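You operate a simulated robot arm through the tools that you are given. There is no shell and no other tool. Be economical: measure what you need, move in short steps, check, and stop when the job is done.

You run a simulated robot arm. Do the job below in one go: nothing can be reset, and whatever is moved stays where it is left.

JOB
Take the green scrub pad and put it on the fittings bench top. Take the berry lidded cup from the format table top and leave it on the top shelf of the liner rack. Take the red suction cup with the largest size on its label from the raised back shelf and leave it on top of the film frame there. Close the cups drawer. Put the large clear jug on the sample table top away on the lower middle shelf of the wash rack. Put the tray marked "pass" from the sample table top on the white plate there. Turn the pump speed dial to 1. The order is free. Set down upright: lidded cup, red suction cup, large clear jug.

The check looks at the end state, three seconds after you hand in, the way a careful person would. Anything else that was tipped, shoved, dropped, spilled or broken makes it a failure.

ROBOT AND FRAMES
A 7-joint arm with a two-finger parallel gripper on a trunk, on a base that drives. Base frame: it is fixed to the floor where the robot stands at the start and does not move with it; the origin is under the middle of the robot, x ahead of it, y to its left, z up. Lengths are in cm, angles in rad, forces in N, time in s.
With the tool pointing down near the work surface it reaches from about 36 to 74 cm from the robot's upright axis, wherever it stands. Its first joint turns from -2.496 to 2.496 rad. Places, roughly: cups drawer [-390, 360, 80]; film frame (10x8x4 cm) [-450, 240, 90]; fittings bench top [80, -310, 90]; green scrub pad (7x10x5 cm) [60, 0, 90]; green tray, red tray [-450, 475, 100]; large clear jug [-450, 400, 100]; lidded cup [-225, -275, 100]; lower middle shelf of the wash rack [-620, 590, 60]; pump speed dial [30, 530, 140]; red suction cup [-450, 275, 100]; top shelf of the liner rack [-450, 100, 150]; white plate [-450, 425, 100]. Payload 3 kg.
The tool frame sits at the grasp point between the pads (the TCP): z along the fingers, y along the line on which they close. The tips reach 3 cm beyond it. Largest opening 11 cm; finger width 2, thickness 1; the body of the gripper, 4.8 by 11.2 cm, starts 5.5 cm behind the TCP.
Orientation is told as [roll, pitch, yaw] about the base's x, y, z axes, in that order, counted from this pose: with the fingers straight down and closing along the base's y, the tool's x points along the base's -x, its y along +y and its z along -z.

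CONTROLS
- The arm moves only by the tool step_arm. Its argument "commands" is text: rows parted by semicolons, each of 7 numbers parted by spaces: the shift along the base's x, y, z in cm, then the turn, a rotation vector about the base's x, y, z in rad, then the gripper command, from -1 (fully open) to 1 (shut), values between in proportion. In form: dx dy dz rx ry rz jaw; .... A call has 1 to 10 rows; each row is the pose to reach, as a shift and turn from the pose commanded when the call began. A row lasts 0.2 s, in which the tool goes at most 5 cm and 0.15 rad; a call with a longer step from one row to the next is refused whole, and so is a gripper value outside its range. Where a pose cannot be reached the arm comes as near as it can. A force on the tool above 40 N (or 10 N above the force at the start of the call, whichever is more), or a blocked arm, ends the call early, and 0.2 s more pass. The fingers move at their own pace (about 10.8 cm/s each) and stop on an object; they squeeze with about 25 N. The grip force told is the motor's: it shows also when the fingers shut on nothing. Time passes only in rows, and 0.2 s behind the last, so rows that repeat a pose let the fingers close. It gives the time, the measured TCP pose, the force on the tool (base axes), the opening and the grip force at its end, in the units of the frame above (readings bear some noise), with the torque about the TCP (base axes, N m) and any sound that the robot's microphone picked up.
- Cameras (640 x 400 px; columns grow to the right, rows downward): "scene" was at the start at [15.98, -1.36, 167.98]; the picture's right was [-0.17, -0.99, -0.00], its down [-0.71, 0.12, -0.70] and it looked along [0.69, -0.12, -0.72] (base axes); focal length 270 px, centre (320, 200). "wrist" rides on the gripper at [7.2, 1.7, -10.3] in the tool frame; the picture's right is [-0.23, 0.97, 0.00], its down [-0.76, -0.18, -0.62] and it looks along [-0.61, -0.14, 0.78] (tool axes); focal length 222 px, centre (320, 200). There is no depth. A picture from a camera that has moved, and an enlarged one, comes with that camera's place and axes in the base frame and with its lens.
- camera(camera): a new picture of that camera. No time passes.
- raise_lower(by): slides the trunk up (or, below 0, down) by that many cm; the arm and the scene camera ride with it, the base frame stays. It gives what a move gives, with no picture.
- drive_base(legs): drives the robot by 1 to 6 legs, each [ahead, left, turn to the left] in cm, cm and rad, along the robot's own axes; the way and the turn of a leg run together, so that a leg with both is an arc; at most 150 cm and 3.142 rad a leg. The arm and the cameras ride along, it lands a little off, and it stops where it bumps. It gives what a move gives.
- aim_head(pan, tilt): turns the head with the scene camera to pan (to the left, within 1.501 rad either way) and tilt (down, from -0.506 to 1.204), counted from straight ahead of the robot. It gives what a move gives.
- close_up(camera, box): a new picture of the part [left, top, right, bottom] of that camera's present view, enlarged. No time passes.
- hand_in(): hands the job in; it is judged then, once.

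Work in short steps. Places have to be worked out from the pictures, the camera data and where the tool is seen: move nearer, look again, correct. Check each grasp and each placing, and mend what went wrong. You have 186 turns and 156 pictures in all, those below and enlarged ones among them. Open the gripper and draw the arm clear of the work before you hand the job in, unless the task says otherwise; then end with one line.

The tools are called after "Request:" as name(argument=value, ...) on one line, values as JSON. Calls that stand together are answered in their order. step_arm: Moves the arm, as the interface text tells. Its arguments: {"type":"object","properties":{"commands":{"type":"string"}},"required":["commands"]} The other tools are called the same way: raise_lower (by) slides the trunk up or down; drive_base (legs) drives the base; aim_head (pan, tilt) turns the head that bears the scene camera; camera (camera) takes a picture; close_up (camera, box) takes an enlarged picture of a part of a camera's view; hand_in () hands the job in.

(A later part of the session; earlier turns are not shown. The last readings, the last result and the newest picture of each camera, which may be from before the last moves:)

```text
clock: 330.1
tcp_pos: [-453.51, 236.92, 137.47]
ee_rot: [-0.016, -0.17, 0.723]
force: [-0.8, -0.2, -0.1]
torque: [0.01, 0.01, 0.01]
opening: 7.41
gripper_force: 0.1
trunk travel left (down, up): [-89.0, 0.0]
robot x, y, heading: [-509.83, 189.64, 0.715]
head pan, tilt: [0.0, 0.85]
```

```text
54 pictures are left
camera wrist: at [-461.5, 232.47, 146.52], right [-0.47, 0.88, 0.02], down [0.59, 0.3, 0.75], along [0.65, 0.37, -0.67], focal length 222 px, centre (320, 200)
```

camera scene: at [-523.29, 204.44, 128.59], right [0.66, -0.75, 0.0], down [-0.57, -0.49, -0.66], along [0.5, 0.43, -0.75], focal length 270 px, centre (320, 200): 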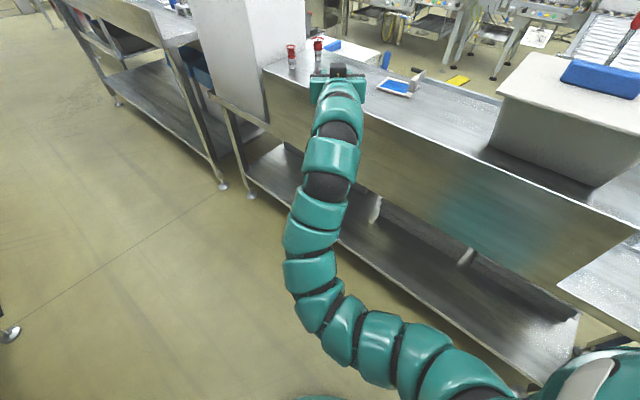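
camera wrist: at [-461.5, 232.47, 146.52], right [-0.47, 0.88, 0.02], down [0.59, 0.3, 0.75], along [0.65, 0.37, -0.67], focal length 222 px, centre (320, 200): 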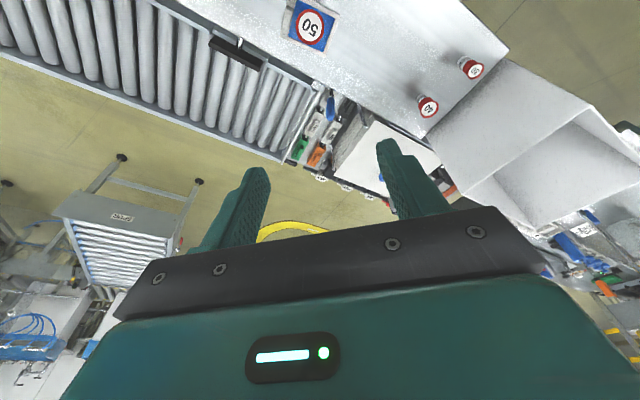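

Film cup done. Next the tray: I back into the aisle, drive north to y≈420, turn to face the sample table from behind, and look.

Request:
drive_base(legs=[[-12, 10.5, 0], [0, 0, 0.855], [150, 0, 0], [80, 0, 0], [0, 0, -1.57]])

Request:
aim_head(pan=0.3, tilt=0.75)

Request:
camera(camera="scene")

```text
clock: 348.6
tcp_pos: [-453.56, 417.57, 137.41]
ee_rot: [-0.015, -0.173, -0.008]
force: [-0.6, -0.2, -1.4]
torque: [-0.01, 0.04, 0.01]
opening: 7.42
gripper_force: 0.1
trunk travel left (down, up): [-89.0, 0.0]
robot x, y, heading: [-526.76, 420.18, -0.016]
head pan, tilt: [0.0, 0.85]
```

```text
clock: 349.4
tcp_pos: [-453.53, 417.6, 137.44]
ee_rot: [-0.015, -0.171, -0.009]
force: [-1.3, 1.3, -1.1]
torque: [0.07, 0.01, 0.03]
opening: 7.43
gripper_force: 0.1
trunk travel left (down, up): [-89.0, 0.0]
robot x, y, heading: [-527.13, 420.06, -0.015]
head pan, tilt: [0.3, 0.75]
```

```text
53 pictures are left
camera scene: at [-510.83, 422.25, 177.38], right [0.28, -0.96, 0.0], down [-0.65, -0.19, -0.73], along [0.7, 0.2, -0.68], focal length 270 px, centre (320, 200)
```

scene: 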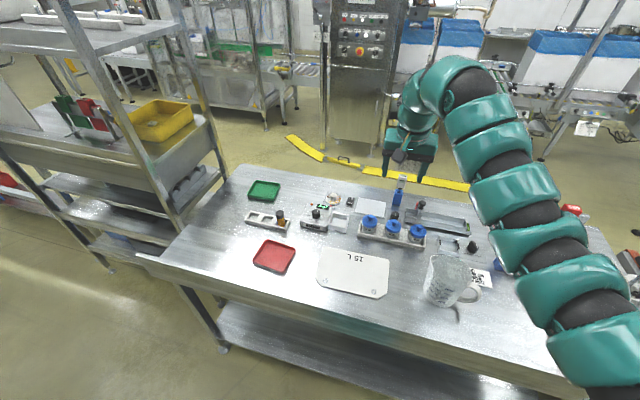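

Triangulating, the sample table is at z≈90, plate centre [-455,425.7], green tray centre [-423.4,475.7] (11.3×12.8). I'll pinch the tray's north wall with a tilted tool. I slide north 64 cm and in 18 cm, then tilt the tool.

Request:
drive_base(legs=[[0, 0, 0.016], [0, 64, 0], [18, 0, 0]])

Request:
step_arm(commands="0 0 2 0 -0.15 0 -0.5; 0 0 4 0 -0.3 0 -0.5; 0 0 6 0 -0.45 0 -0.5; 0 0 8 0 -0.6 0 -0.5; 0 0 8 0 -0.7 0 -0.5; 1 0 8 0 -0.7 0 -0.5; 3 0 8 0 -0.7 0 -0.5")

Request:
raise_lower(by=-38)

Request:
camera(camera="wrist")

```text
clock: 354.4
tcp_pos: [-435.49, 483.13, 137.52]
ee_rot: [-0.017, -0.17, 0.001]
force: [0.2, 0.3, -0.6]
torque: [0.0, 0.01, -0.02]
opening: 7.44
gripper_force: 0.0
trunk travel left (down, up): [-89.0, 0.0]
robot x, y, heading: [-508.85, 484.54, -0.008]
head pan, tilt: [0.3, 0.75]
```

```text
clock: 356.0
tcp_pos: [-432.52, 483.06, 145.4]
ee_rot: [-0.018, -0.869, 0.003]
force: [0.1, -0.2, -0.7]
torque: [-0.01, 0.04, 0.02]
opening: 8.23
gripper_force: 0.1
out of reach, approached as far as the arm can: row 2, 3
trunk travel left (down, up): [-89.0, 0.0]
robot x, y, heading: [-509.21, 484.47, -0.004]
head pan, tilt: [0.3, 0.75]
```

```text
clock: 359.1
tcp_pos: [-417.18, 476.26, 100.79]
ee_rot: [-0.374, -0.722, 0.145]
force: [-1.9, -9.7, 7.3]
torque: [0.73, 0.39, 0.61]
opening: 8.26
gripper_force: 0.1
trunk travel left (down, up): [-54.3, 34.7]
robot x, y, heading: [-499.79, 484.01, 0.222]
head pan, tilt: [0.3, 0.75]
stopped: the arm was blocked; the commanded pose is now the measured one
```

```text
52 pictures are left
camera wrist: at [-429.23, 479.88, 102.91], right [0.27, 0.96, -0.12], down [0.13, 0.08, 0.99], along [0.95, -0.28, -0.11], focal length 222 px, centre (320, 200)
```

wrist: 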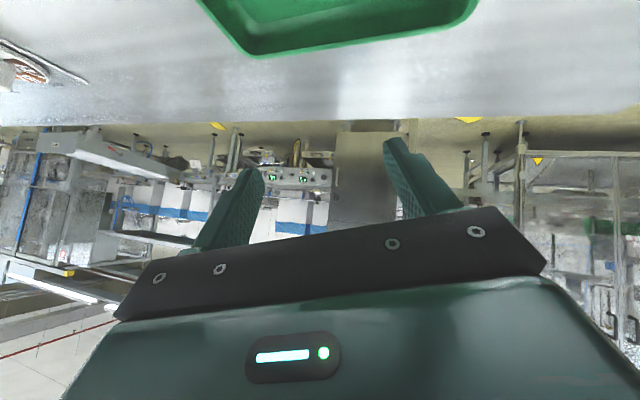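

The arm hit something (likely the table's upstand) and the base got nudged. I raise the trunk right back up and check.

Request:
raise_lower(by=34.7)

Request:
aim_head(pan=0.0, tilt=0.9)

Request:
camera(camera="scene")

```text
clock: 359.4
tcp_pos: [-406.87, 480.11, 92.97]
ee_rot: [-0.328, -0.649, 0.099]
force: [-40.2, -36.7, 113.4]
torque: [-0.87, -0.14, -0.56]
opening: 0.0
gripper_force: 0.1
trunk travel left (down, up): [-54.8, 34.2]
robot x, y, heading: [-499.33, 482.83, 0.197]
head pan, tilt: [0.3, 0.75]
stopped: the arm was blocked; the commanded pose is now the measured one
```

```text
clock: 360.2
tcp_pos: [-408.65, 483.13, 95.11]
ee_rot: [-0.339, -0.656, 0.173]
force: [-0.3, 0.4, 0.5]
torque: [-0.05, 0.0, -0.02]
opening: 8.27
gripper_force: 0.0
trunk travel left (down, up): [-54.8, 34.2]
robot x, y, heading: [-498.91, 481.56, 0.211]
head pan, tilt: [0.0, 0.901]
```

```text
51 pictures are left
camera scene: at [-483.16, 485.99, 142.78], right [0.21, -0.98, 0.01], down [-0.77, -0.17, -0.62], along [0.61, 0.13, -0.79], focal length 270 px, centre (320, 200)
```

scene: 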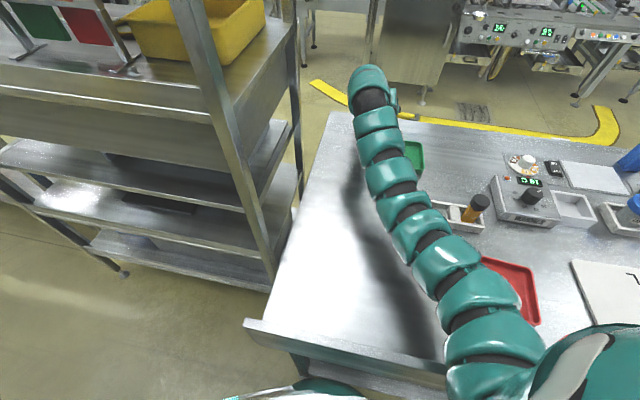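

Forces are zero now. I look with the wrist camera to see whether anything was moved, and try a small raise.

Request:
camera(camera="wrist")

Request:
raise_lower(by=4)

```text
50 pictures are left
camera wrist: at [-420.71, 486.11, 98.09], right [0.21, 0.97, -0.12], down [0.2, 0.07, 0.98], along [0.96, -0.23, -0.18], focal length 222 px, centre (320, 200)
```

wrist: 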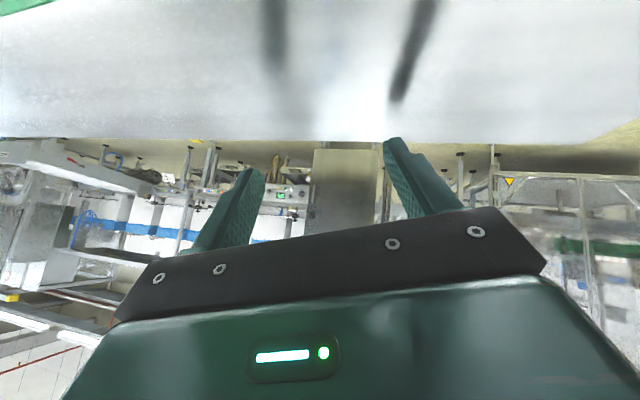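

```text
clock: 361.1
tcp_pos: [-409.56, 481.37, 98.4]
ee_rot: [-0.333, -0.659, 0.151]
force: [-1.3, -0.4, 0.4]
torque: [0.02, 0.01, 0.01]
opening: 8.22
gripper_force: 0.1
trunk travel left (down, up): [-58.8, 30.2]
robot x, y, heading: [-499.18, 482.37, 0.189]
head pan, tilt: [0.0, 0.901]
```

The small raise worked. I raise the rest of the way.

Request:
raise_lower(by=30)

Request:
drive_base(legs=[[-22, 0, 0]])

Request:
aim_head(pan=0.0, tilt=0.75)

Request:
camera(camera="scene")

```text
clock: 364.1
tcp_pos: [-409.36, 481.54, 128.29]
ee_rot: [-0.335, -0.661, 0.154]
force: [0.6, -0.5, -0.3]
torque: [-0.02, -0.01, 0.0]
opening: 8.24
gripper_force: 0.1
trunk travel left (down, up): [-88.8, 0.2]
robot x, y, heading: [-499.33, 482.57, 0.196]
head pan, tilt: [0.0, 0.901]
```

```text
clock: 365.8
tcp_pos: [-430.74, 477.23, 128.45]
ee_rot: [-0.333, -0.66, 0.153]
force: [0.1, 0.0, -0.2]
torque: [0.07, -0.04, 0.0]
opening: 8.27
gripper_force: 0.0
trunk travel left (down, up): [-88.8, 0.2]
robot x, y, heading: [-520.75, 477.94, 0.192]
head pan, tilt: [0.0, 0.901]
```

```text
clock: 366.4
tcp_pos: [-430.64, 477.16, 128.41]
ee_rot: [-0.333, -0.66, 0.15]
force: [0.0, -0.2, -0.1]
torque: [0.01, -0.02, -0.01]
opening: 8.22
gripper_force: 0.1
trunk travel left (down, up): [-88.8, 0.2]
robot x, y, heading: [-520.55, 478.48, 0.19]
head pan, tilt: [0.0, 0.75]
```

```text
49 pictures are left
camera scene: at [-504.55, 481.39, 177.2], right [0.19, -0.98, 0.0], down [-0.67, -0.13, -0.73], along [0.72, 0.14, -0.68], focal length 270 px, centre (320, 200)
```

scene: 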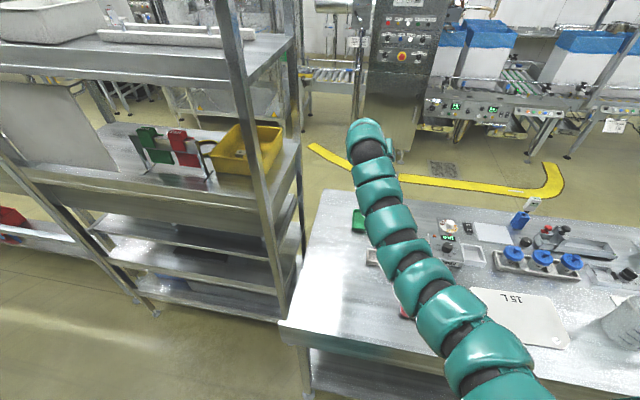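

Nothing looks displaced. With the trunk up, the arm reaches 90 cm at this height, so I'll reach down from above instead of lowering the trunk. I straighten the tool (yaw 0, tilt 0.75) and reposition.

Request:
step_arm(commands="-2 0 0 0.09 -0.03 0.017 -0.5; -4 0 0 0.175 -0.06 0.033 -0.5; -7 0 -2 0.263 -0.09 0.05 -0.5; -9 0 -5 0.263 -0.09 0.05 -0.5; -9 0 -8 0.263 -0.09 0.05 -0.5; -9 0 -11 0.263 -0.09 0.05 -0.5; -9 0 -15 0.263 -0.09 0.05 -0.5")

Request:
drive_base(legs=[[14.5, 1.5, 0]])

Request:
camera(camera="wrist")

```text
clock: 368.1
tcp_pos: [-439.77, 477.4, 113.38]
ee_rot: [0.007, -0.766, -0.023]
force: [0.1, 0.2, 0.4]
torque: [0.01, 0.02, -0.01]
opening: 8.24
gripper_force: 0.1
trunk travel left (down, up): [-88.8, 0.2]
robot x, y, heading: [-520.39, 478.2, 0.193]
head pan, tilt: [0.0, 0.75]
```

```text
clock: 369.4
tcp_pos: [-425.87, 481.49, 113.35]
ee_rot: [0.007, -0.766, -0.022]
force: [0.1, 0.4, -0.8]
torque: [-0.02, 0.01, -0.01]
opening: 8.27
gripper_force: 0.0
trunk travel left (down, up): [-88.8, 0.2]
robot x, y, heading: [-506.47, 482.31, 0.194]
head pan, tilt: [0.0, 0.75]
```

```text
48 pictures are left
camera wrist: at [-438.22, 483.36, 115.91], right [0.18, 0.97, 0.16], down [0.11, -0.18, 0.98], along [0.98, -0.16, -0.14], focal length 222 px, centre (320, 200)
```

wrist: 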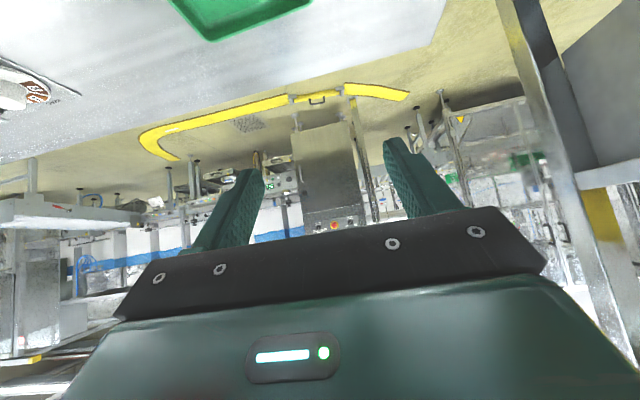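

The tray is where it was: north wall at y≈482.3, east edge x -417.5. I lower to z 99 above that wall with a 4.5 cm opening and check.

Request:
step_arm(commands="0.3 0.8 -4 0 0 0.02 0.2; 0.3 0.8 -8 0 0 0.02 0.2; 0.3 0.8 -12 0 0 0.02 0.2; 0.3 0.8 -14 0 0 0.02 0.2; 0.3 0.8 -14 0 0 0.02 0.2")

Request:
camera(camera="wrist")

```text
clock: 370.6
tcp_pos: [-425.64, 482.22, 99.59]
ee_rot: [0.008, -0.767, -0.002]
force: [-0.4, -0.5, -0.1]
torque: [-0.01, 0.02, 0.02]
opening: 4.4
gripper_force: 0.1
trunk travel left (down, up): [-88.8, 0.2]
robot x, y, heading: [-506.67, 482.68, 0.193]
head pan, tilt: [0.0, 0.75]
```

```text
47 pictures are left
camera wrist: at [-438.04, 483.88, 102.02], right [0.16, 0.97, 0.16], down [0.12, -0.18, 0.98], along [0.98, -0.14, -0.14], focal length 222 px, centre (320, 200)
```

wrist: 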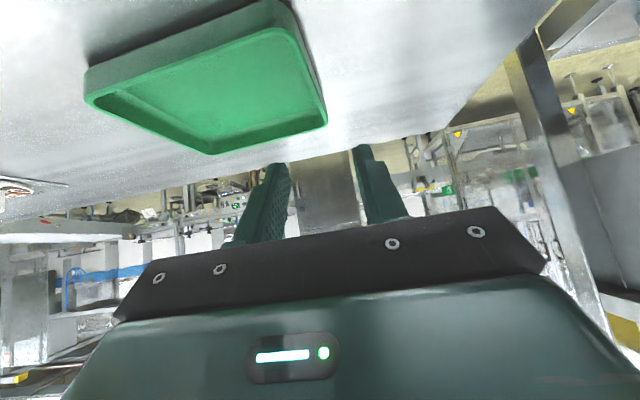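

The north wall passes exactly beneath the fingers. I lower to z≈93.6 and close on the wall.

Request:
step_arm(commands="0 0 -2.5 0 0 0 0.2; 0 0 -5 0 0 0 0.2; 0 0 -6 0 0 0 0.2; 0 0 -6 0 0 0 0.2")

Request:
camera(camera="wrist")

```text
clock: 371.6
tcp_pos: [-425.71, 482.26, 93.45]
ee_rot: [0.007, -0.768, -0.004]
force: [-0.8, 0.3, 0.3]
torque: [0.01, 0.03, -0.02]
opening: 4.39
gripper_force: 0.1
trunk travel left (down, up): [-88.8, 0.2]
robot x, y, heading: [-506.59, 482.62, 0.194]
head pan, tilt: [0.0, 0.75]
```

```text
46 pictures are left
camera wrist: at [-438.14, 483.87, 95.95], right [0.16, 0.97, 0.16], down [0.12, -0.18, 0.98], along [0.98, -0.14, -0.14], focal length 222 px, centre (320, 200)
```

wrist: 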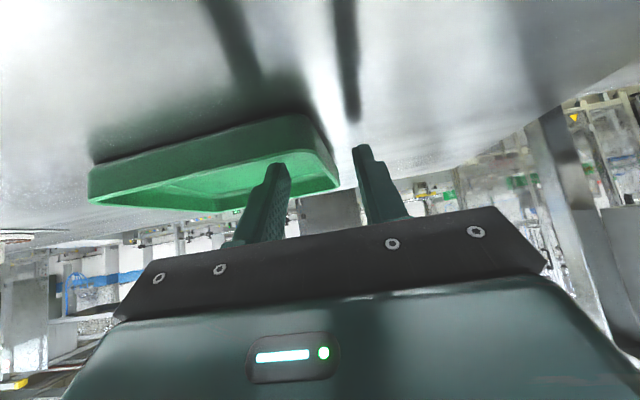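

One finger is inside, one outside the wall. I close and lift a little to test.

Request:
step_arm(commands="0 0 -0.3 0 0 0 0.6; 0 0 -0.3 0 0 0 1; 0 0 -0.3 0 0 0 1; 0 0 -0.3 0 0 0 1; 0 0 1 0 0 0 1; 0 0 3 0 0 0 1; 0 0 3 0 0 0 1")

Request:
camera(camera="wrist")

```text
clock: 373.2
tcp_pos: [-425.69, 482.21, 96.46]
ee_rot: [0.007, -0.769, -0.002]
force: [0.2, -0.1, -1.6]
torque: [0.06, 0.01, 0.02]
opening: 0.35
gripper_force: 24.7
trunk travel left (down, up): [-88.8, 0.2]
robot x, y, heading: [-507.08, 482.28, 0.198]
head pan, tilt: [0.0, 0.75]
```

```text
45 pictures are left
camera wrist: at [-438.12, 483.85, 98.94], right [0.16, 0.97, 0.16], down [0.12, -0.18, 0.98], along [0.98, -0.14, -0.14], focal length 222 px, centre (320, 200)
```

wrist: 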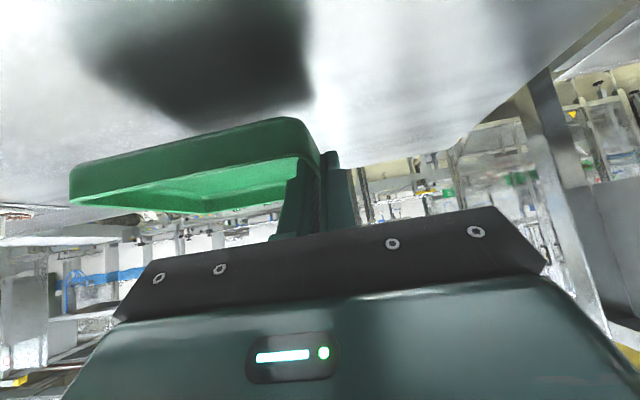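

The tray is lifted level. I raise it to z≈112, draw it in 10 cm, and drive so it comes over the white plate.

Request:
step_arm(commands="0 0 4 0 0 0 1; 0 0 8 0 0 0 1; -2 0 12 0 0 0 1; -5 0 15 0 0 0 1; -8 0 17 0 0 0 1; -10 0 17 0 0 0 1")

Request:
drive_base(legs=[[-30.3, -45, 0]])

Request:
camera(camera="wrist")

Request:
camera(camera="scene")

```text
clock: 374.6
tcp_pos: [-435.96, 482.11, 113.5]
ee_rot: [0.008, -0.766, -0.002]
force: [-0.1, 0.3, -1.8]
torque: [0.04, 0.03, 0.01]
opening: 0.33
gripper_force: 24.8
trunk travel left (down, up): [-88.8, 0.2]
robot x, y, heading: [-506.61, 482.51, 0.193]
head pan, tilt: [0.0, 0.75]
```

```text
clock: 377.7
tcp_pos: [-457.17, 432.84, 113.57]
ee_rot: [0.007, -0.768, -0.005]
force: [-0.1, -0.7, -1.7]
torque: [0.08, 0.04, 0.04]
opening: 0.33
gripper_force: 24.8
trunk travel left (down, up): [-88.8, 0.2]
robot x, y, heading: [-528.18, 433.41, 0.186]
head pan, tilt: [0.0, 0.75]
```

```text
44 pictures are left
camera wrist: at [-469.63, 434.43, 116.01], right [0.16, 0.97, 0.16], down [0.11, -0.18, 0.98], along [0.98, -0.14, -0.14], focal length 222 px, centre (320, 200)
```

wrist: 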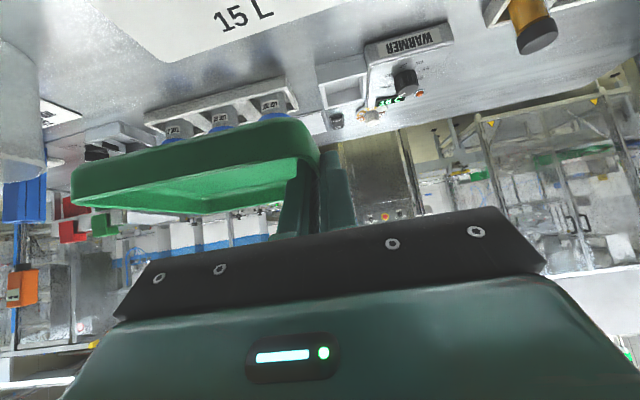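

```text
43 pictures are left
camera scene: at [-512.3, 436.16, 177.21], right [0.19, -0.98, 0.0], down [-0.67, -0.13, -0.73], along [0.72, 0.14, -0.68], focal length 270 px, centre (320, 200)
```

scene: 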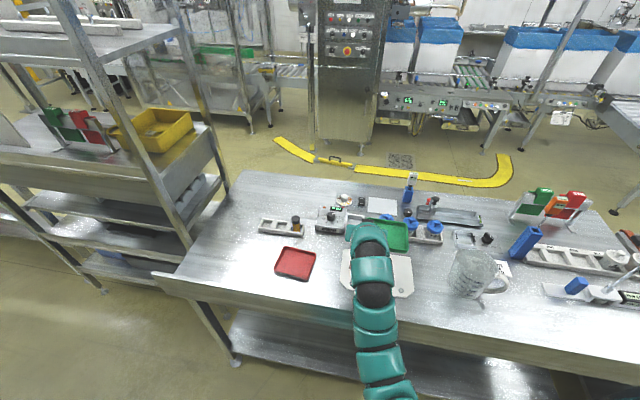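

The tray is over the plate (plate x -464..-446, y 412..438; tray would land centred at [-455,426.5]). I lower to just above it.

Request:
step_arm(commands="0 0 -4.5 0 0 0 1; 0 0 -9 0 0 0 1; 0 0 -13 0 0 0 1; 0 0 -16 0 0 0 1; 0 0 -17.5 0 0 0 1; 0 0 -17.5 0 0 0 1")

Request:
camera(camera="wrist")

```text
clock: 379.1
tcp_pos: [-457.32, 432.84, 95.97]
ee_rot: [0.006, -0.77, -0.005]
force: [0.1, -0.3, -1.1]
torque: [0.04, 0.02, 0.0]
opening: 0.34
gripper_force: 25.1
trunk travel left (down, up): [-88.8, 0.2]
robot x, y, heading: [-528.24, 433.23, 0.187]
head pan, tilt: [0.0, 0.75]
```

```text
42 pictures are left
camera wrist: at [-469.67, 434.49, 98.49], right [0.16, 0.97, 0.16], down [0.11, -0.18, 0.98], along [0.98, -0.14, -0.14], focal length 222 px, centre (320, 200)
```

wrist: 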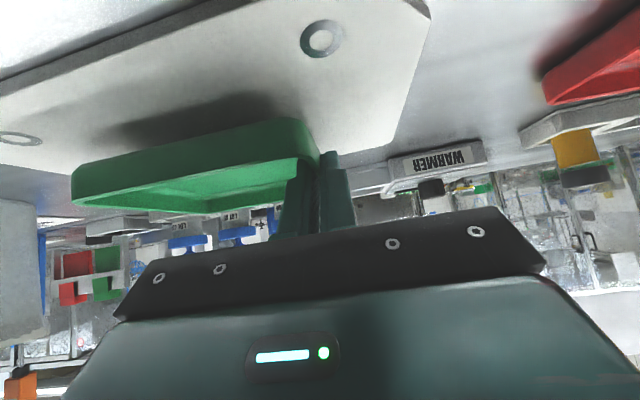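

Fully above the plate. I lower by small steps until contact.

Request:
step_arm(commands="0 0 -0.6 0 0 0 1; 0 0 -1.1 0 0 0 1; 0 0 -1.4 0 0 0 1")

Request:
step_arm(commands="0 0 -0.2 0 0 0 1; 0 0 -0.4 0 0 0 1")

```text
clock: 379.9
tcp_pos: [-457.25, 432.84, 94.58]
ee_rot: [0.006, -0.767, -0.007]
force: [-0.1, -0.1, -1.6]
torque: [0.08, 0.03, 0.01]
opening: 0.33
gripper_force: 25.3
trunk travel left (down, up): [-88.8, 0.2]
robot x, y, heading: [-528.44, 433.05, 0.187]
head pan, tilt: [0.0, 0.75]
```

```text
clock: 380.5
tcp_pos: [-457.29, 432.87, 94.21]
ee_rot: [0.008, -0.768, -0.004]
force: [-0.4, 0.3, -0.4]
torque: [0.11, 0.02, -0.01]
opening: 0.35
gripper_force: 24.9
trunk travel left (down, up): [-88.8, 0.2]
robot x, y, heading: [-528.39, 433.19, 0.19]
head pan, tilt: [0.0, 0.75]
```

Request:
step_arm(commands="0 0 -0.2 0 0 0 1; 0 0 -0.3 0 0 0 1")

Request:
step_arm(commands="0 0 -0.2 0 0 0 1; 0 0 -0.3 0 0 0 1")

```text
clock: 381.1
tcp_pos: [-457.13, 432.86, 94.02]
ee_rot: [0.007, -0.771, -0.005]
force: [0.0, 0.5, 7.1]
torque: [-0.11, 0.29, 0.04]
opening: 0.33
gripper_force: 24.9
trunk travel left (down, up): [-88.8, 0.2]
robot x, y, heading: [-528.31, 432.83, 0.189]
head pan, tilt: [0.0, 0.75]
```

```text
clock: 381.7
tcp_pos: [-457.17, 432.72, 93.97]
ee_rot: [0.009, -0.777, -0.004]
force: [2.0, 0.6, 26.0]
torque: [-0.14, 0.38, -0.03]
opening: 0.36
gripper_force: 25.3
trunk travel left (down, up): [-88.8, 0.2]
robot x, y, heading: [-528.1, 432.76, 0.187]
head pan, tilt: [0.0, 0.75]
```

Contact. I relieve slightly, open to 3.5 cm, and lift straight up.

Request:
step_arm(commands="0 0 0.2 0 0 0 1; 0 0 0.3 0 0 0 0.5; 0 0 0.3 0 0 0 0.4; 0 0 2 0 0 0 0.4; 0 0 6 0 0 0 0.4; 0 0 10 0 0 0 0.4; 0 0 14 0 0 0 0.4; 0 0 18 0 0 0 0.4; 0 0 22 0 0 0 0.4")

Request:
camera(camera="wrist")

Request:
camera(camera="scene")

```text
clock: 383.7
tcp_pos: [-457.22, 432.74, 115.72]
ee_rot: [0.006, -0.769, -0.004]
force: [0.9, 0.4, -0.4]
torque: [-0.02, 0.01, 0.01]
opening: 3.29
gripper_force: 0.0
trunk travel left (down, up): [-88.8, 0.2]
robot x, y, heading: [-528.33, 433.0, 0.188]
head pan, tilt: [0.0, 0.75]
```

```text
41 pictures are left
camera wrist: at [-469.63, 434.46, 118.18], right [0.16, 0.97, 0.16], down [0.11, -0.18, 0.98], along [0.98, -0.14, -0.14], focal length 222 px, centre (320, 200)
```

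wrist: 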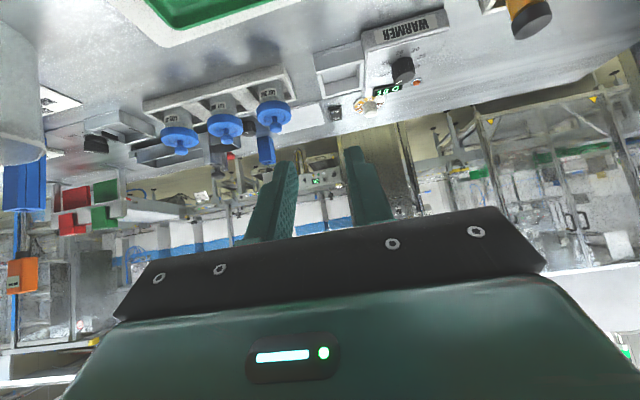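

```text
40 pictures are left
camera scene: at [-512.3, 436.26, 177.21], right [0.19, -0.98, 0.0], down [-0.67, -0.13, -0.73], along [0.72, 0.14, -0.68], focal length 270 px, centre (320, 200)
```

scene: 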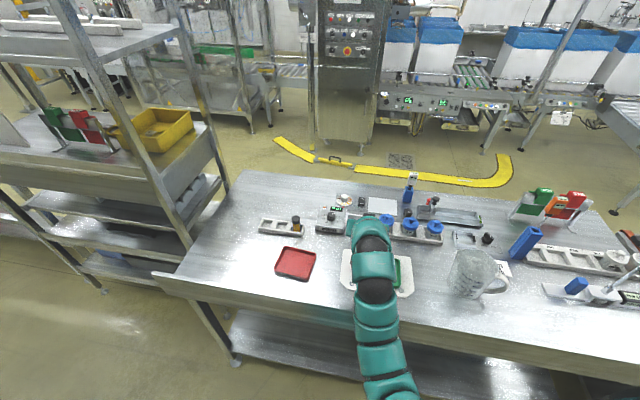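

The tray lies on the plate. Now the jug: I zoom in to learn its place, size and handle.

Request:
close_up(camera="scene", box=[400, 220, 560, 320])

```text
4.00 times, centred on (480, 270) of scene
camera zoom: at [-512.3, 436.26, 177.21], right [0.19, -0.98, 0.0], down [-0.67, -0.13, -0.73], along [0.72, 0.14, -0.68], focal length 1082 px, centre (-320, -80)
```

zoom: 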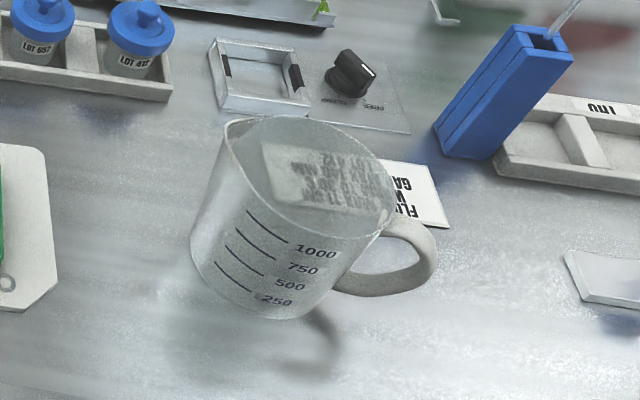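

Jug: centre about [-455.4,396.5], rim z≈105, about 12 cm wide (too wide to span), handle toward -y. I'll pinch its north rim wall, one finger inside. First I turn to look at the wash rack to see what clearance the shelf has.

Request:
drive_base(legs=[[0, 0, 1.0]])

Request:
aim_head(pan=0.9, tilt=0.5)

Request:
camera(camera="scene")

```text
clock: 386.7
tcp_pos: [-490.19, 493.18, 115.62]
ee_rot: [0.008, -0.767, 1.004]
force: [-0.8, -0.2, 0.8]
torque: [0.01, -0.02, 0.01]
opening: 3.29
gripper_force: 0.0
trunk travel left (down, up): [-88.8, 0.2]
robot x, y, heading: [-528.06, 432.83, 1.195]
head pan, tilt: [0.0, 0.75]
```

```text
clock: 387.9
tcp_pos: [-490.21, 493.02, 115.67]
ee_rot: [0.007, -0.768, 1.006]
force: [-0.4, -0.4, -0.3]
torque: [0.0, 0.02, 0.03]
opening: 3.33
gripper_force: 0.1
trunk travel left (down, up): [-88.8, 0.2]
robot x, y, heading: [-528.54, 433.29, 1.194]
head pan, tilt: [0.901, 0.499]
```

```text
38 pictures are left
camera scene: at [-529.96, 448.5, 179.4], right [0.86, 0.5, 0.0], down [0.24, -0.41, -0.88], along [-0.44, 0.76, -0.48], focal length 270 px, centre (320, 200)
```

scene: 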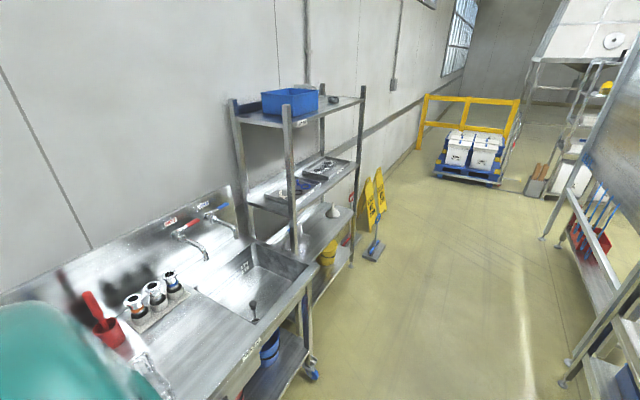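

The wash rack has four shelves; the lower middle one is at z≈62 with 39 cm headroom, front edge x≈-605, y about 555–635, a funnel near [-616,617]. Now I turn back, tilt the tool to 1.0 and come over the jug's north rim.

Request:
drive_base(legs=[[0, 0, -1.0], [-4, -31, 0]])

Request:
step_arm(commands="0 0 1 0 -0.12 0 0.2; 0 0 1 0 -0.23 0 0.2; 0 0 1 0 -0.23 0 0.2")

Request:
camera(camera="wrist")

```text
clock: 392.5
tcp_pos: [-454.72, 403.05, 115.7]
ee_rot: [0.008, -0.768, 0.013]
force: [-0.3, 0.4, 0.3]
torque: [0.02, 0.01, 0.0]
opening: 3.31
gripper_force: 0.1
trunk travel left (down, up): [-88.8, 0.2]
robot x, y, heading: [-525.71, 402.04, 0.204]
head pan, tilt: [0.901, 0.499]
```

```text
clock: 393.3
tcp_pos: [-454.83, 403.02, 116.68]
ee_rot: [0.002, -1.0, 0.017]
force: [0.3, 0.1, 0.3]
torque: [0.01, -0.03, 0.03]
opening: 4.42
gripper_force: 0.0
trunk travel left (down, up): [-88.8, 0.2]
robot x, y, heading: [-526.07, 401.98, 0.21]
head pan, tilt: [0.901, 0.499]
```

```text
37 pictures are left
camera wrist: at [-467.4, 404.51, 116.21], right [0.1, 0.98, 0.19], down [-0.11, -0.18, 0.98], along [0.99, -0.12, 0.09], focal length 222 px, centre (320, 200)
```

wrist: 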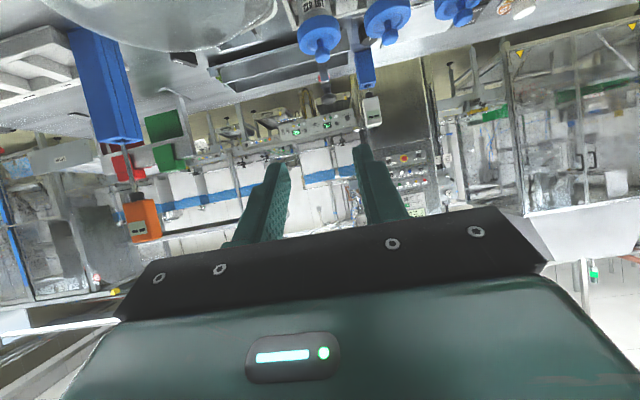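

Rim spans y≈390–402.5. A pouring lip seems to be near the north side, so I check the rim with the head camera before choosing the pinch point.

Request:
aim_head(pan=-0.2, tilt=0.8)

Request:
close_up(camera="scene", box=[270, 150, 430, 250])

```text
clock: 394.6
tcp_pos: [-454.82, 403.07, 116.57]
ee_rot: [0.003, -0.997, 0.018]
force: [0.0, 0.1, -0.1]
torque: [-0.03, 0.03, 0.02]
opening: 4.41
gripper_force: 0.1
trunk travel left (down, up): [-88.8, 0.2]
robot x, y, heading: [-525.88, 402.03, 0.208]
head pan, tilt: [-0.201, 0.799]
```

```text
4.00 times, centred on (350, 200) of scene
camera zoom: at [-509.91, 403.84, 176.81], right [0.01, -1.0, 0.0], down [-0.72, -0.01, -0.7], along [0.7, 0.01, -0.72], focal length 1082 px, centre (200, 200)
```

zoom: 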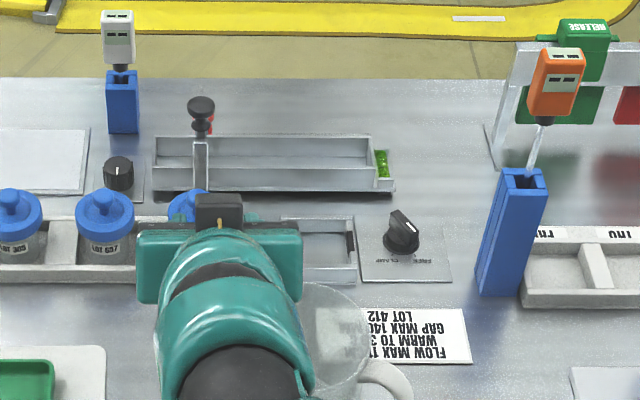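

The lip points roughly +y/+x, so I'll pinch the north-west rim (radial direction (-0.5,0.87)), with the tool yawed by 0.5. I rotate above it and check with the wrist camera.

Request:
step_arm(commands="-1 0 0 0 0 0.14 0.2; -3 -0.6 0 0 0 0.28 0.2; -4.5 -1.4 0 0 0 0.42 0.2; -4.7 -2 -1 0 0 0.5 0.2; -4.7 -2 -3 0 0 0.5 0.2; -4.7 -2 -3 0 0 0.5 0.2")

Request:
camera(camera="wrist")

```text
clock: 396.0
tcp_pos: [-459.47, 401.02, 113.55]
ee_rot: [0.003, -0.998, 0.518]
force: [-0.4, -1.2, -1.2]
torque: [0.01, -0.01, -0.02]
opening: 4.42
gripper_force: 0.1
trunk travel left (down, up): [-88.8, 0.2]
robot x, y, heading: [-525.59, 402.46, 0.207]
head pan, tilt: [-0.201, 0.799]
```

```text
35 pictures are left
camera wrist: at [-471.23, 396.28, 113.22], right [-0.38, 0.91, 0.19], down [-0.01, -0.21, 0.98], along [0.93, 0.37, 0.09], focal length 222 px, centre (320, 200)
```

wrist: 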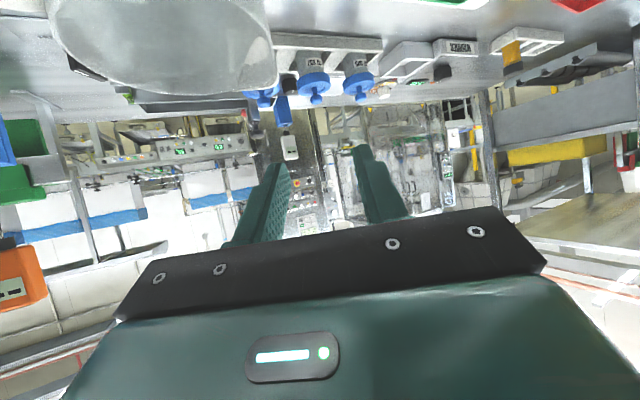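

The rim's tangent point lies about 1.2 cm inward and 2 cm ahead of the TCP. I shift (+1.3,-0.65) and lower to z 107.5 for a check.

Request:
step_arm(commands="1.3 -0.65 -2 0 0 0 0.2; 1.3 -0.65 -5 0 0 0 0.2; 1.3 -0.65 -6 0 0 0 0.2; 1.3 -0.65 -6 0 0 0 0.2")

Request:
camera(camera="wrist")

```text
clock: 397.0
tcp_pos: [-458.08, 400.44, 107.59]
ee_rot: [0.002, -1.0, 0.517]
force: [0.4, 0.1, -0.1]
torque: [-0.03, 0.01, 0.0]
opening: 4.41
gripper_force: 0.1
trunk travel left (down, up): [-88.8, 0.2]
robot x, y, heading: [-525.71, 401.69, 0.212]
head pan, tilt: [-0.201, 0.799]
```

```text
34 pictures are left
camera wrist: at [-469.99, 395.61, 107.2], right [-0.38, 0.91, 0.19], down [-0.01, -0.21, 0.98], along [0.93, 0.37, 0.09], focal length 222 px, centre (320, 200)
```

wrist: 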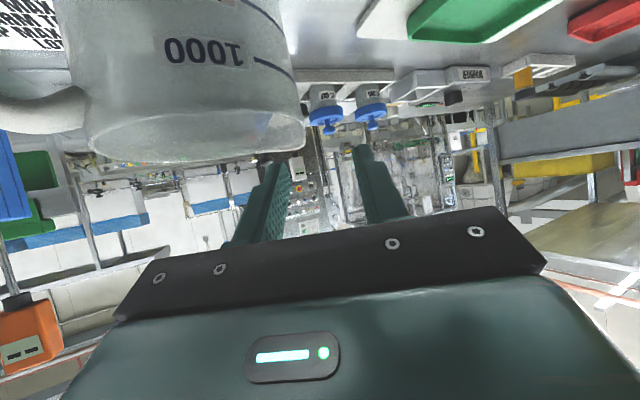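

The rim edge sits between the two fingers. I lower to z≈104 so one finger enters the jug, and check before closing.

Request:
step_arm(commands="0 0 -1.2 0 0 0 0.2; 0 0 -2.4 0 0 0 0.2; 0 0 -3.6 0 0 0 0.2; 0 0 -3.6 0 0 0 0.2")

Request:
camera(camera="wrist")

```text
clock: 398.0
tcp_pos: [-458.2, 400.46, 104.0]
ee_rot: [0.002, -1.0, 0.518]
force: [0.0, 0.7, -0.2]
torque: [0.01, -0.03, 0.0]
opening: 4.44
gripper_force: 0.0
trunk travel left (down, up): [-88.8, 0.2]
robot x, y, heading: [-525.87, 402.23, 0.207]
head pan, tilt: [-0.201, 0.799]
```

```text
33 pictures are left
camera wrist: at [-469.98, 395.6, 103.62], right [-0.38, 0.91, 0.19], down [-0.01, -0.21, 0.98], along [0.93, 0.37, 0.09], focal length 222 px, centre (320, 200)
```

wrist: 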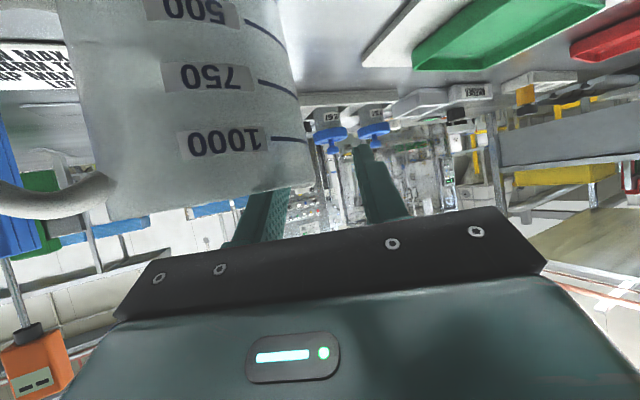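

One finger is inside. I go 0.7 cm deeper, close, and lift slightly.

Request:
step_arm(commands="0 0 -0.7 0 0 0 0.2; 0 0 -0.7 0 0 0 0.6; 0 0 -0.7 0 0 0 1; 0 0 -0.7 0 0 0 1; 0 0 -0.7 0 0 0 1; 0 0 0.3 0 0 0 1; 0 0 1.5 0 0 0 1; 0 0 1.5 0 0 0 1")

Request:
camera(camera="wrist")

```text
clock: 399.8
tcp_pos: [-458.14, 400.45, 105.44]
ee_rot: [0.001, -0.997, 0.515]
force: [1.1, -0.3, -0.8]
torque: [0.11, 0.04, -0.02]
opening: 0.85
gripper_force: 24.9
trunk travel left (down, up): [-88.8, 0.2]
robot x, y, heading: [-525.62, 402.24, 0.211]
head pan, tilt: [-0.201, 0.799]
```

```text
32 pictures are left
camera wrist: at [-469.99, 395.64, 105.06], right [-0.38, 0.91, 0.19], down [-0.01, -0.21, 0.98], along [0.93, 0.37, 0.09], focal length 222 px, centre (320, 200)
```

wrist: 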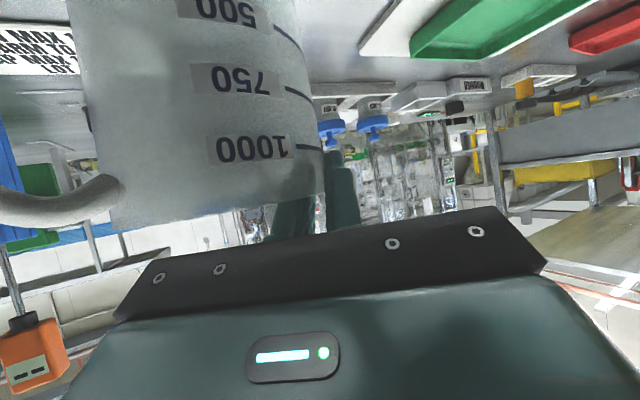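

Wall gripped (0.85 cm). I lift 12 cm and check that the jug hangs straight.

Request:
step_arm(commands="0 0 4 0 0 0 1; 0 0 8 0 0 0 1; 0 0 12 0 0 0 1; 0 0 12 0 0 0 1")

Request:
camera(camera="wrist")

Request:
close_up(camera="scene", box=[240, 150, 440, 310])

```text
clock: 400.8
tcp_pos: [-458.14, 400.35, 117.56]
ee_rot: [0.003, -0.998, 0.519]
force: [0.7, 0.0, -0.6]
torque: [0.08, 0.07, -0.02]
opening: 0.81
gripper_force: 25.2
trunk travel left (down, up): [-88.8, 0.2]
robot x, y, heading: [-525.79, 402.44, 0.206]
head pan, tilt: [-0.201, 0.799]
```

```text
31 pictures are left
camera wrist: at [-469.95, 395.55, 117.14], right [-0.38, 0.91, 0.19], down [-0.01, -0.21, 0.98], along [0.93, 0.37, 0.09], focal length 222 px, centre (320, 200)
```

wrist: 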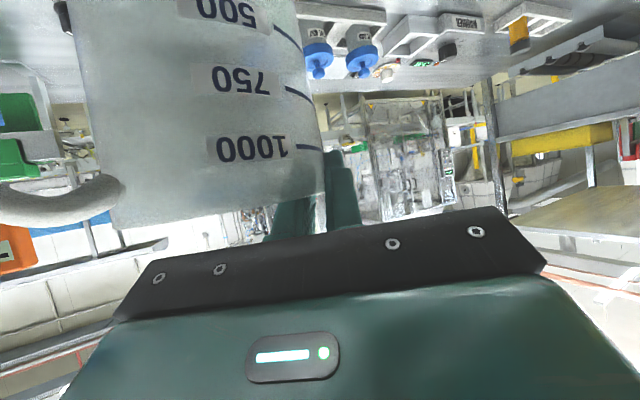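

```text
2.50 times, centred on (340, 230) of scene
camera zoom: at [-509.9, 403.81, 176.8], right [0.01, -1.0, 0.0], down [-0.72, -0.01, -0.7], along [0.7, 0.01, -0.72], focal length 676 px, centre (270, 125)
```

zoom: 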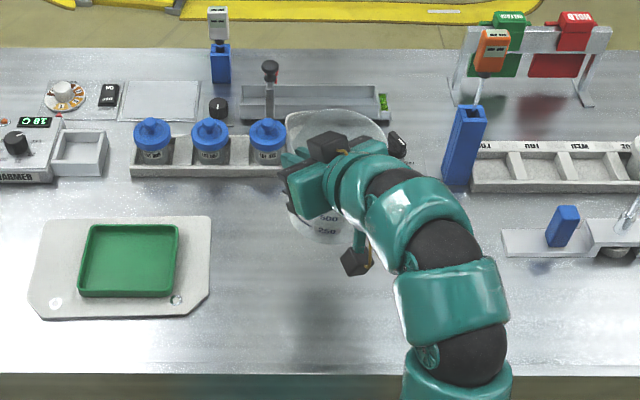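

The jug hangs straight; its bottom is 13.3 cm below the TCP, its centre about 1.9 ahead and 4.5 right of the TCP. I turn to face +y, drive up the aisle to y≈566, then turn to face the wash rack.

Request:
drive_base(legs=[[0, 0, 1.364], [150, 0, 0], [14, 0, 0]])

Request:
aim_head(pan=1.2, tilt=0.6)

Request:
camera(camera="scene")

```text
clock: 412.6
tcp_pos: [-515.4, 631.88, 117.32]
ee_rot: [0.002, -0.997, 1.906]
force: [0.0, -0.2, -0.5]
torque: [-0.03, 0.06, -0.01]
opening: 0.82
gripper_force: 25.1
trunk travel left (down, up): [-88.8, 0.2]
robot x, y, heading: [-529.39, 565.72, 1.595]
head pan, tilt: [-0.201, 0.799]
```

```text
clock: 414.1
tcp_pos: [-515.56, 631.76, 117.44]
ee_rot: [0.001, -0.998, 1.907]
force: [-1.0, -0.2, -1.6]
torque: [0.01, 0.08, -0.03]
opening: 0.85
gripper_force: 24.8
trunk travel left (down, up): [-88.8, 0.2]
robot x, y, heading: [-529.45, 565.52, 1.595]
head pan, tilt: [1.201, 0.6]
```

```text
29 pictures are left
camera scene: at [-537.9, 576.58, 178.49], right [0.34, 0.94, 0.0], down [0.53, -0.19, -0.83], along [-0.78, 0.28, -0.56], focal length 270 px, centre (320, 200)
```

scene: 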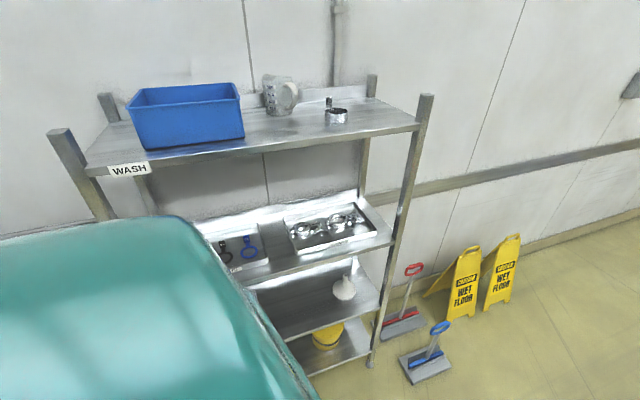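

Confirmed: shelf z≈63, headroom to 100, posts at y≈546 and 634, funnel at [-615,617]. I turn left to face the rack and lower the trunk.

Request:
drive_base(legs=[[0, 0, 1.547]])

Request:
raise_lower(by=-36)

Request:
aim_head(pan=-0.2, tilt=0.6)

Request:
camera(camera="scene")

Request:
camera(camera="wrist")

```text
clock: 418.2
tcp_pos: [-595.18, 581.36, 117.59]
ee_rot: [0.003, -0.997, -2.836]
force: [5.3, 1.4, -1.0]
torque: [0.07, -0.71, -0.3]
opening: 0.87
gripper_force: 25.2
trunk travel left (down, up): [-88.8, 0.2]
robot x, y, heading: [-529.28, 565.3, 3.142]
head pan, tilt: [1.201, 0.6]
```

```text
clock: 421.7
tcp_pos: [-595.2, 581.35, 81.54]
ee_rot: [0.002, -0.999, -2.836]
force: [-0.1, 0.5, 0.5]
torque: [-0.06, -0.03, 0.03]
opening: 0.82
gripper_force: 24.5
trunk travel left (down, up): [-52.8, 36.2]
robot x, y, heading: [-529.27, 565.38, 3.141]
head pan, tilt: [1.201, 0.6]
```

```text
clock: 423.3
tcp_pos: [-595.2, 581.4, 81.43]
ee_rot: [0.003, -0.998, -2.834]
force: [0.6, 1.3, -1.3]
torque: [-0.06, -0.01, -0.02]
opening: 0.82
gripper_force: 25.2
trunk travel left (down, up): [-52.8, 36.2]
robot x, y, heading: [-529.14, 565.48, 3.14]
head pan, tilt: [-0.201, 0.6]
```

```text
28 pictures are left
camera scene: at [-546.07, 567.38, 142.49], right [0.2, 0.98, 0.0], down [0.55, -0.11, -0.82], along [-0.81, 0.17, -0.57], focal length 270 px, centre (320, 200)
```

scene: 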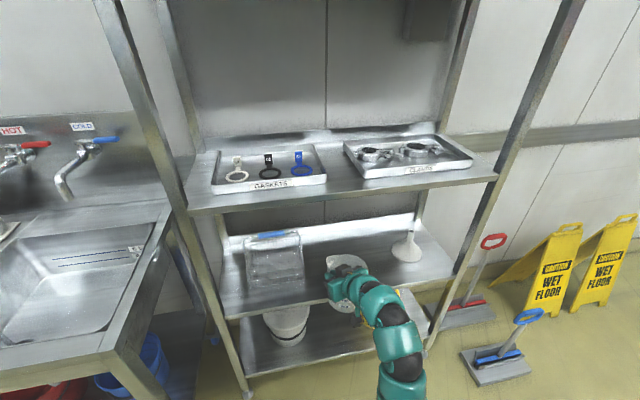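

```text
27 pictures are left
camera wrist: at [-582.67, 583.59, 81.1], right [0.18, -0.96, 0.19], down [0.05, 0.2, 0.98], along [-0.98, -0.17, 0.09], focal length 222 px, centre (320, 200)
```

wrist: 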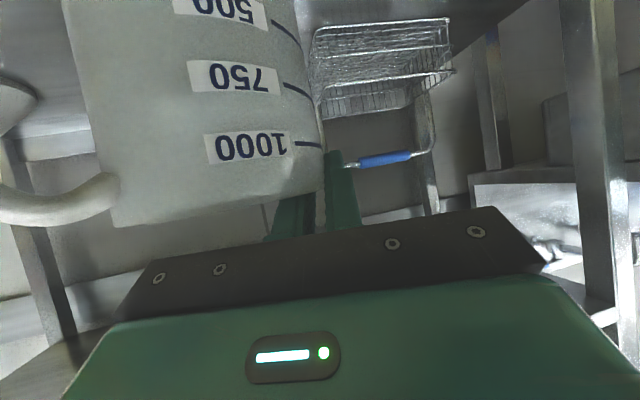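

A wire basket stands to the left (up to y≈576) and the funnel right (y≈613), so I aim the jug at y≈590. I lower 2 cm, shift right 4 cm and go in 12 cm, then check.

Request:
raise_lower(by=-2)

Request:
drive_base(legs=[[0, -4, 0], [12, 0, 0]])

Request:
camera(camera="scene")

Request:
camera(camera="wrist")

```text
clock: 423.9
tcp_pos: [-595.19, 581.34, 79.47]
ee_rot: [0.001, -1.0, -2.835]
force: [-0.1, 1.0, -1.2]
torque: [-0.06, -0.01, -0.01]
opening: 0.81
gripper_force: 25.1
trunk travel left (down, up): [-50.8, 38.2]
robot x, y, heading: [-529.68, 565.86, 3.144]
head pan, tilt: [-0.201, 0.6]
```

```text
clock: 425.7
tcp_pos: [-607.31, 585.47, 79.4]
ee_rot: [0.003, -0.998, -2.834]
force: [0.8, -0.9, -1.8]
torque: [-0.06, 0.02, -0.01]
opening: 0.82
gripper_force: 24.8
trunk travel left (down, up): [-50.8, 38.2]
robot x, y, heading: [-541.41, 569.46, 3.137]
head pan, tilt: [-0.201, 0.6]
```

```text
26 pictures are left
camera scene: at [-558.14, 571.43, 140.48], right [0.2, 0.98, 0.0], down [0.55, -0.11, -0.82], along [-0.81, 0.17, -0.57], focal length 270 px, centre (320, 200)
```

scene: 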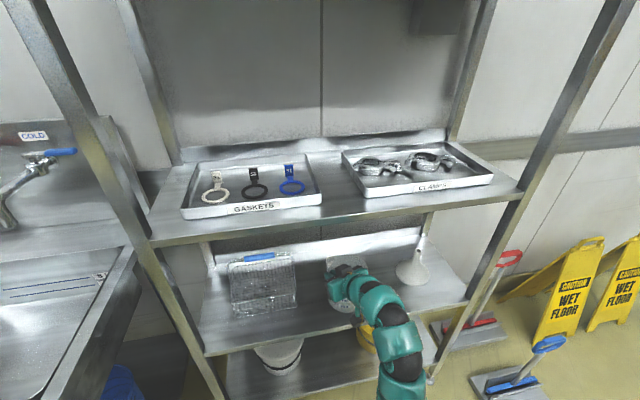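

```text
25 pictures are left
camera wrist: at [-594.71, 587.63, 79.07], right [0.18, -0.96, 0.19], down [0.05, 0.2, 0.98], along [-0.98, -0.17, 0.09], focal length 222 px, centre (320, 200)
```

wrist: 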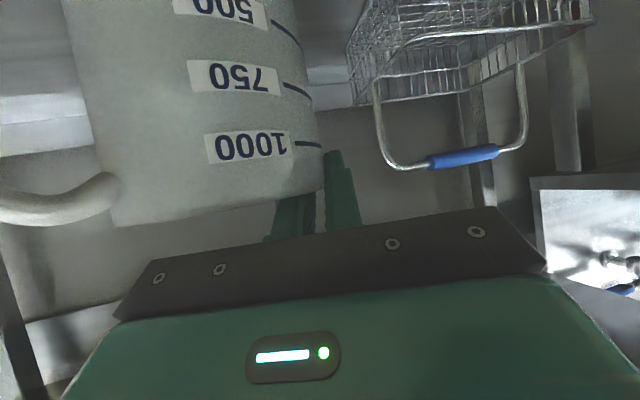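

All clear; I shift 1.5 cm further right, go in 8 cm more, and start lowering.

Request:
drive_base(legs=[[0, -1.5, 0], [8, 0, 0]])

Request:
step_arm(commands="0 0 -0.7 0 0 0 1; 0 0 -1.4 0 0 0 1; 0 0 -2 0 0 0 1")

Request:
camera(camera="scene")

```text
clock: 427.1
tcp_pos: [-615.3, 586.96, 79.55]
ee_rot: [0.0, -0.999, -2.833]
force: [-0.2, 0.3, -1.5]
torque: [-0.05, -0.04, 0.01]
opening: 0.81
gripper_force: 24.9
trunk travel left (down, up): [-50.8, 38.2]
robot x, y, heading: [-549.57, 571.27, 3.142]
head pan, tilt: [-0.201, 0.6]
```

```text
clock: 427.9
tcp_pos: [-615.25, 586.94, 77.42]
ee_rot: [0.001, -0.997, -2.835]
force: [0.6, 0.0, -1.3]
torque: [-0.1, -0.02, 0.03]
opening: 0.79
gripper_force: 25.3
trunk travel left (down, up): [-50.8, 38.2]
robot x, y, heading: [-549.34, 571.38, 3.139]
head pan, tilt: [-0.201, 0.6]
```

```text
24 pictures are left
camera scene: at [-566.1, 572.95, 140.49], right [0.2, 0.98, 0.0], down [0.55, -0.11, -0.82], along [-0.81, 0.17, -0.57], focal length 270 px, centre (320, 200)
```

scene: 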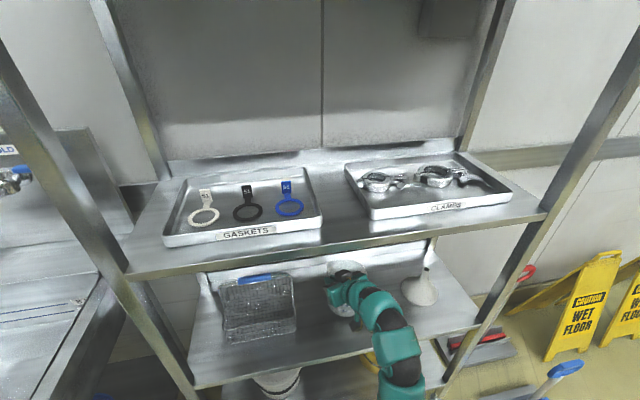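

Jug is well inside the shelf. I lower in small steps until it touches.

Request:
step_arm(commands="0 0 -0.4 0 0 0 1; 0 0 -0.8 0 0 0 1")

Request:
step_arm(commands="0 0 -0.3 0 0 0 1; 0 0 -0.6 0 0 0 1")

Request:
step_arm(commands="0 0 -0.3 0 0 0 1; 0 0 -0.6 0 0 0 1")

```text
clock: 428.5
tcp_pos: [-615.21, 586.91, 76.8]
ee_rot: [0.001, -0.999, -2.834]
force: [-0.6, -0.8, -2.3]
torque: [-0.02, -0.02, 0.02]
opening: 0.8
gripper_force: 25.6
trunk travel left (down, up): [-50.8, 38.2]
robot x, y, heading: [-549.53, 571.02, 3.138]
head pan, tilt: [-0.201, 0.6]
```

```text
clock: 429.1
tcp_pos: [-615.17, 587.04, 76.22]
ee_rot: [0.001, -0.998, -2.833]
force: [0.8, 0.1, -0.4]
torque: [-0.03, -0.03, 0.01]
opening: 0.81
gripper_force: 25.9
trunk travel left (down, up): [-50.8, 38.2]
robot x, y, heading: [-549.39, 571.0, 3.137]
head pan, tilt: [-0.201, 0.6]
```

```text
clock: 429.7
tcp_pos: [-615.26, 586.97, 75.7]
ee_rot: [0.001, -1.001, -2.832]
force: [1.3, -1.0, 4.6]
torque: [0.1, 0.21, 0.03]
opening: 0.82
gripper_force: 24.9
trunk travel left (down, up): [-50.8, 38.2]
robot x, y, heading: [-550.04, 571.13, 3.144]
head pan, tilt: [-0.201, 0.6]
```

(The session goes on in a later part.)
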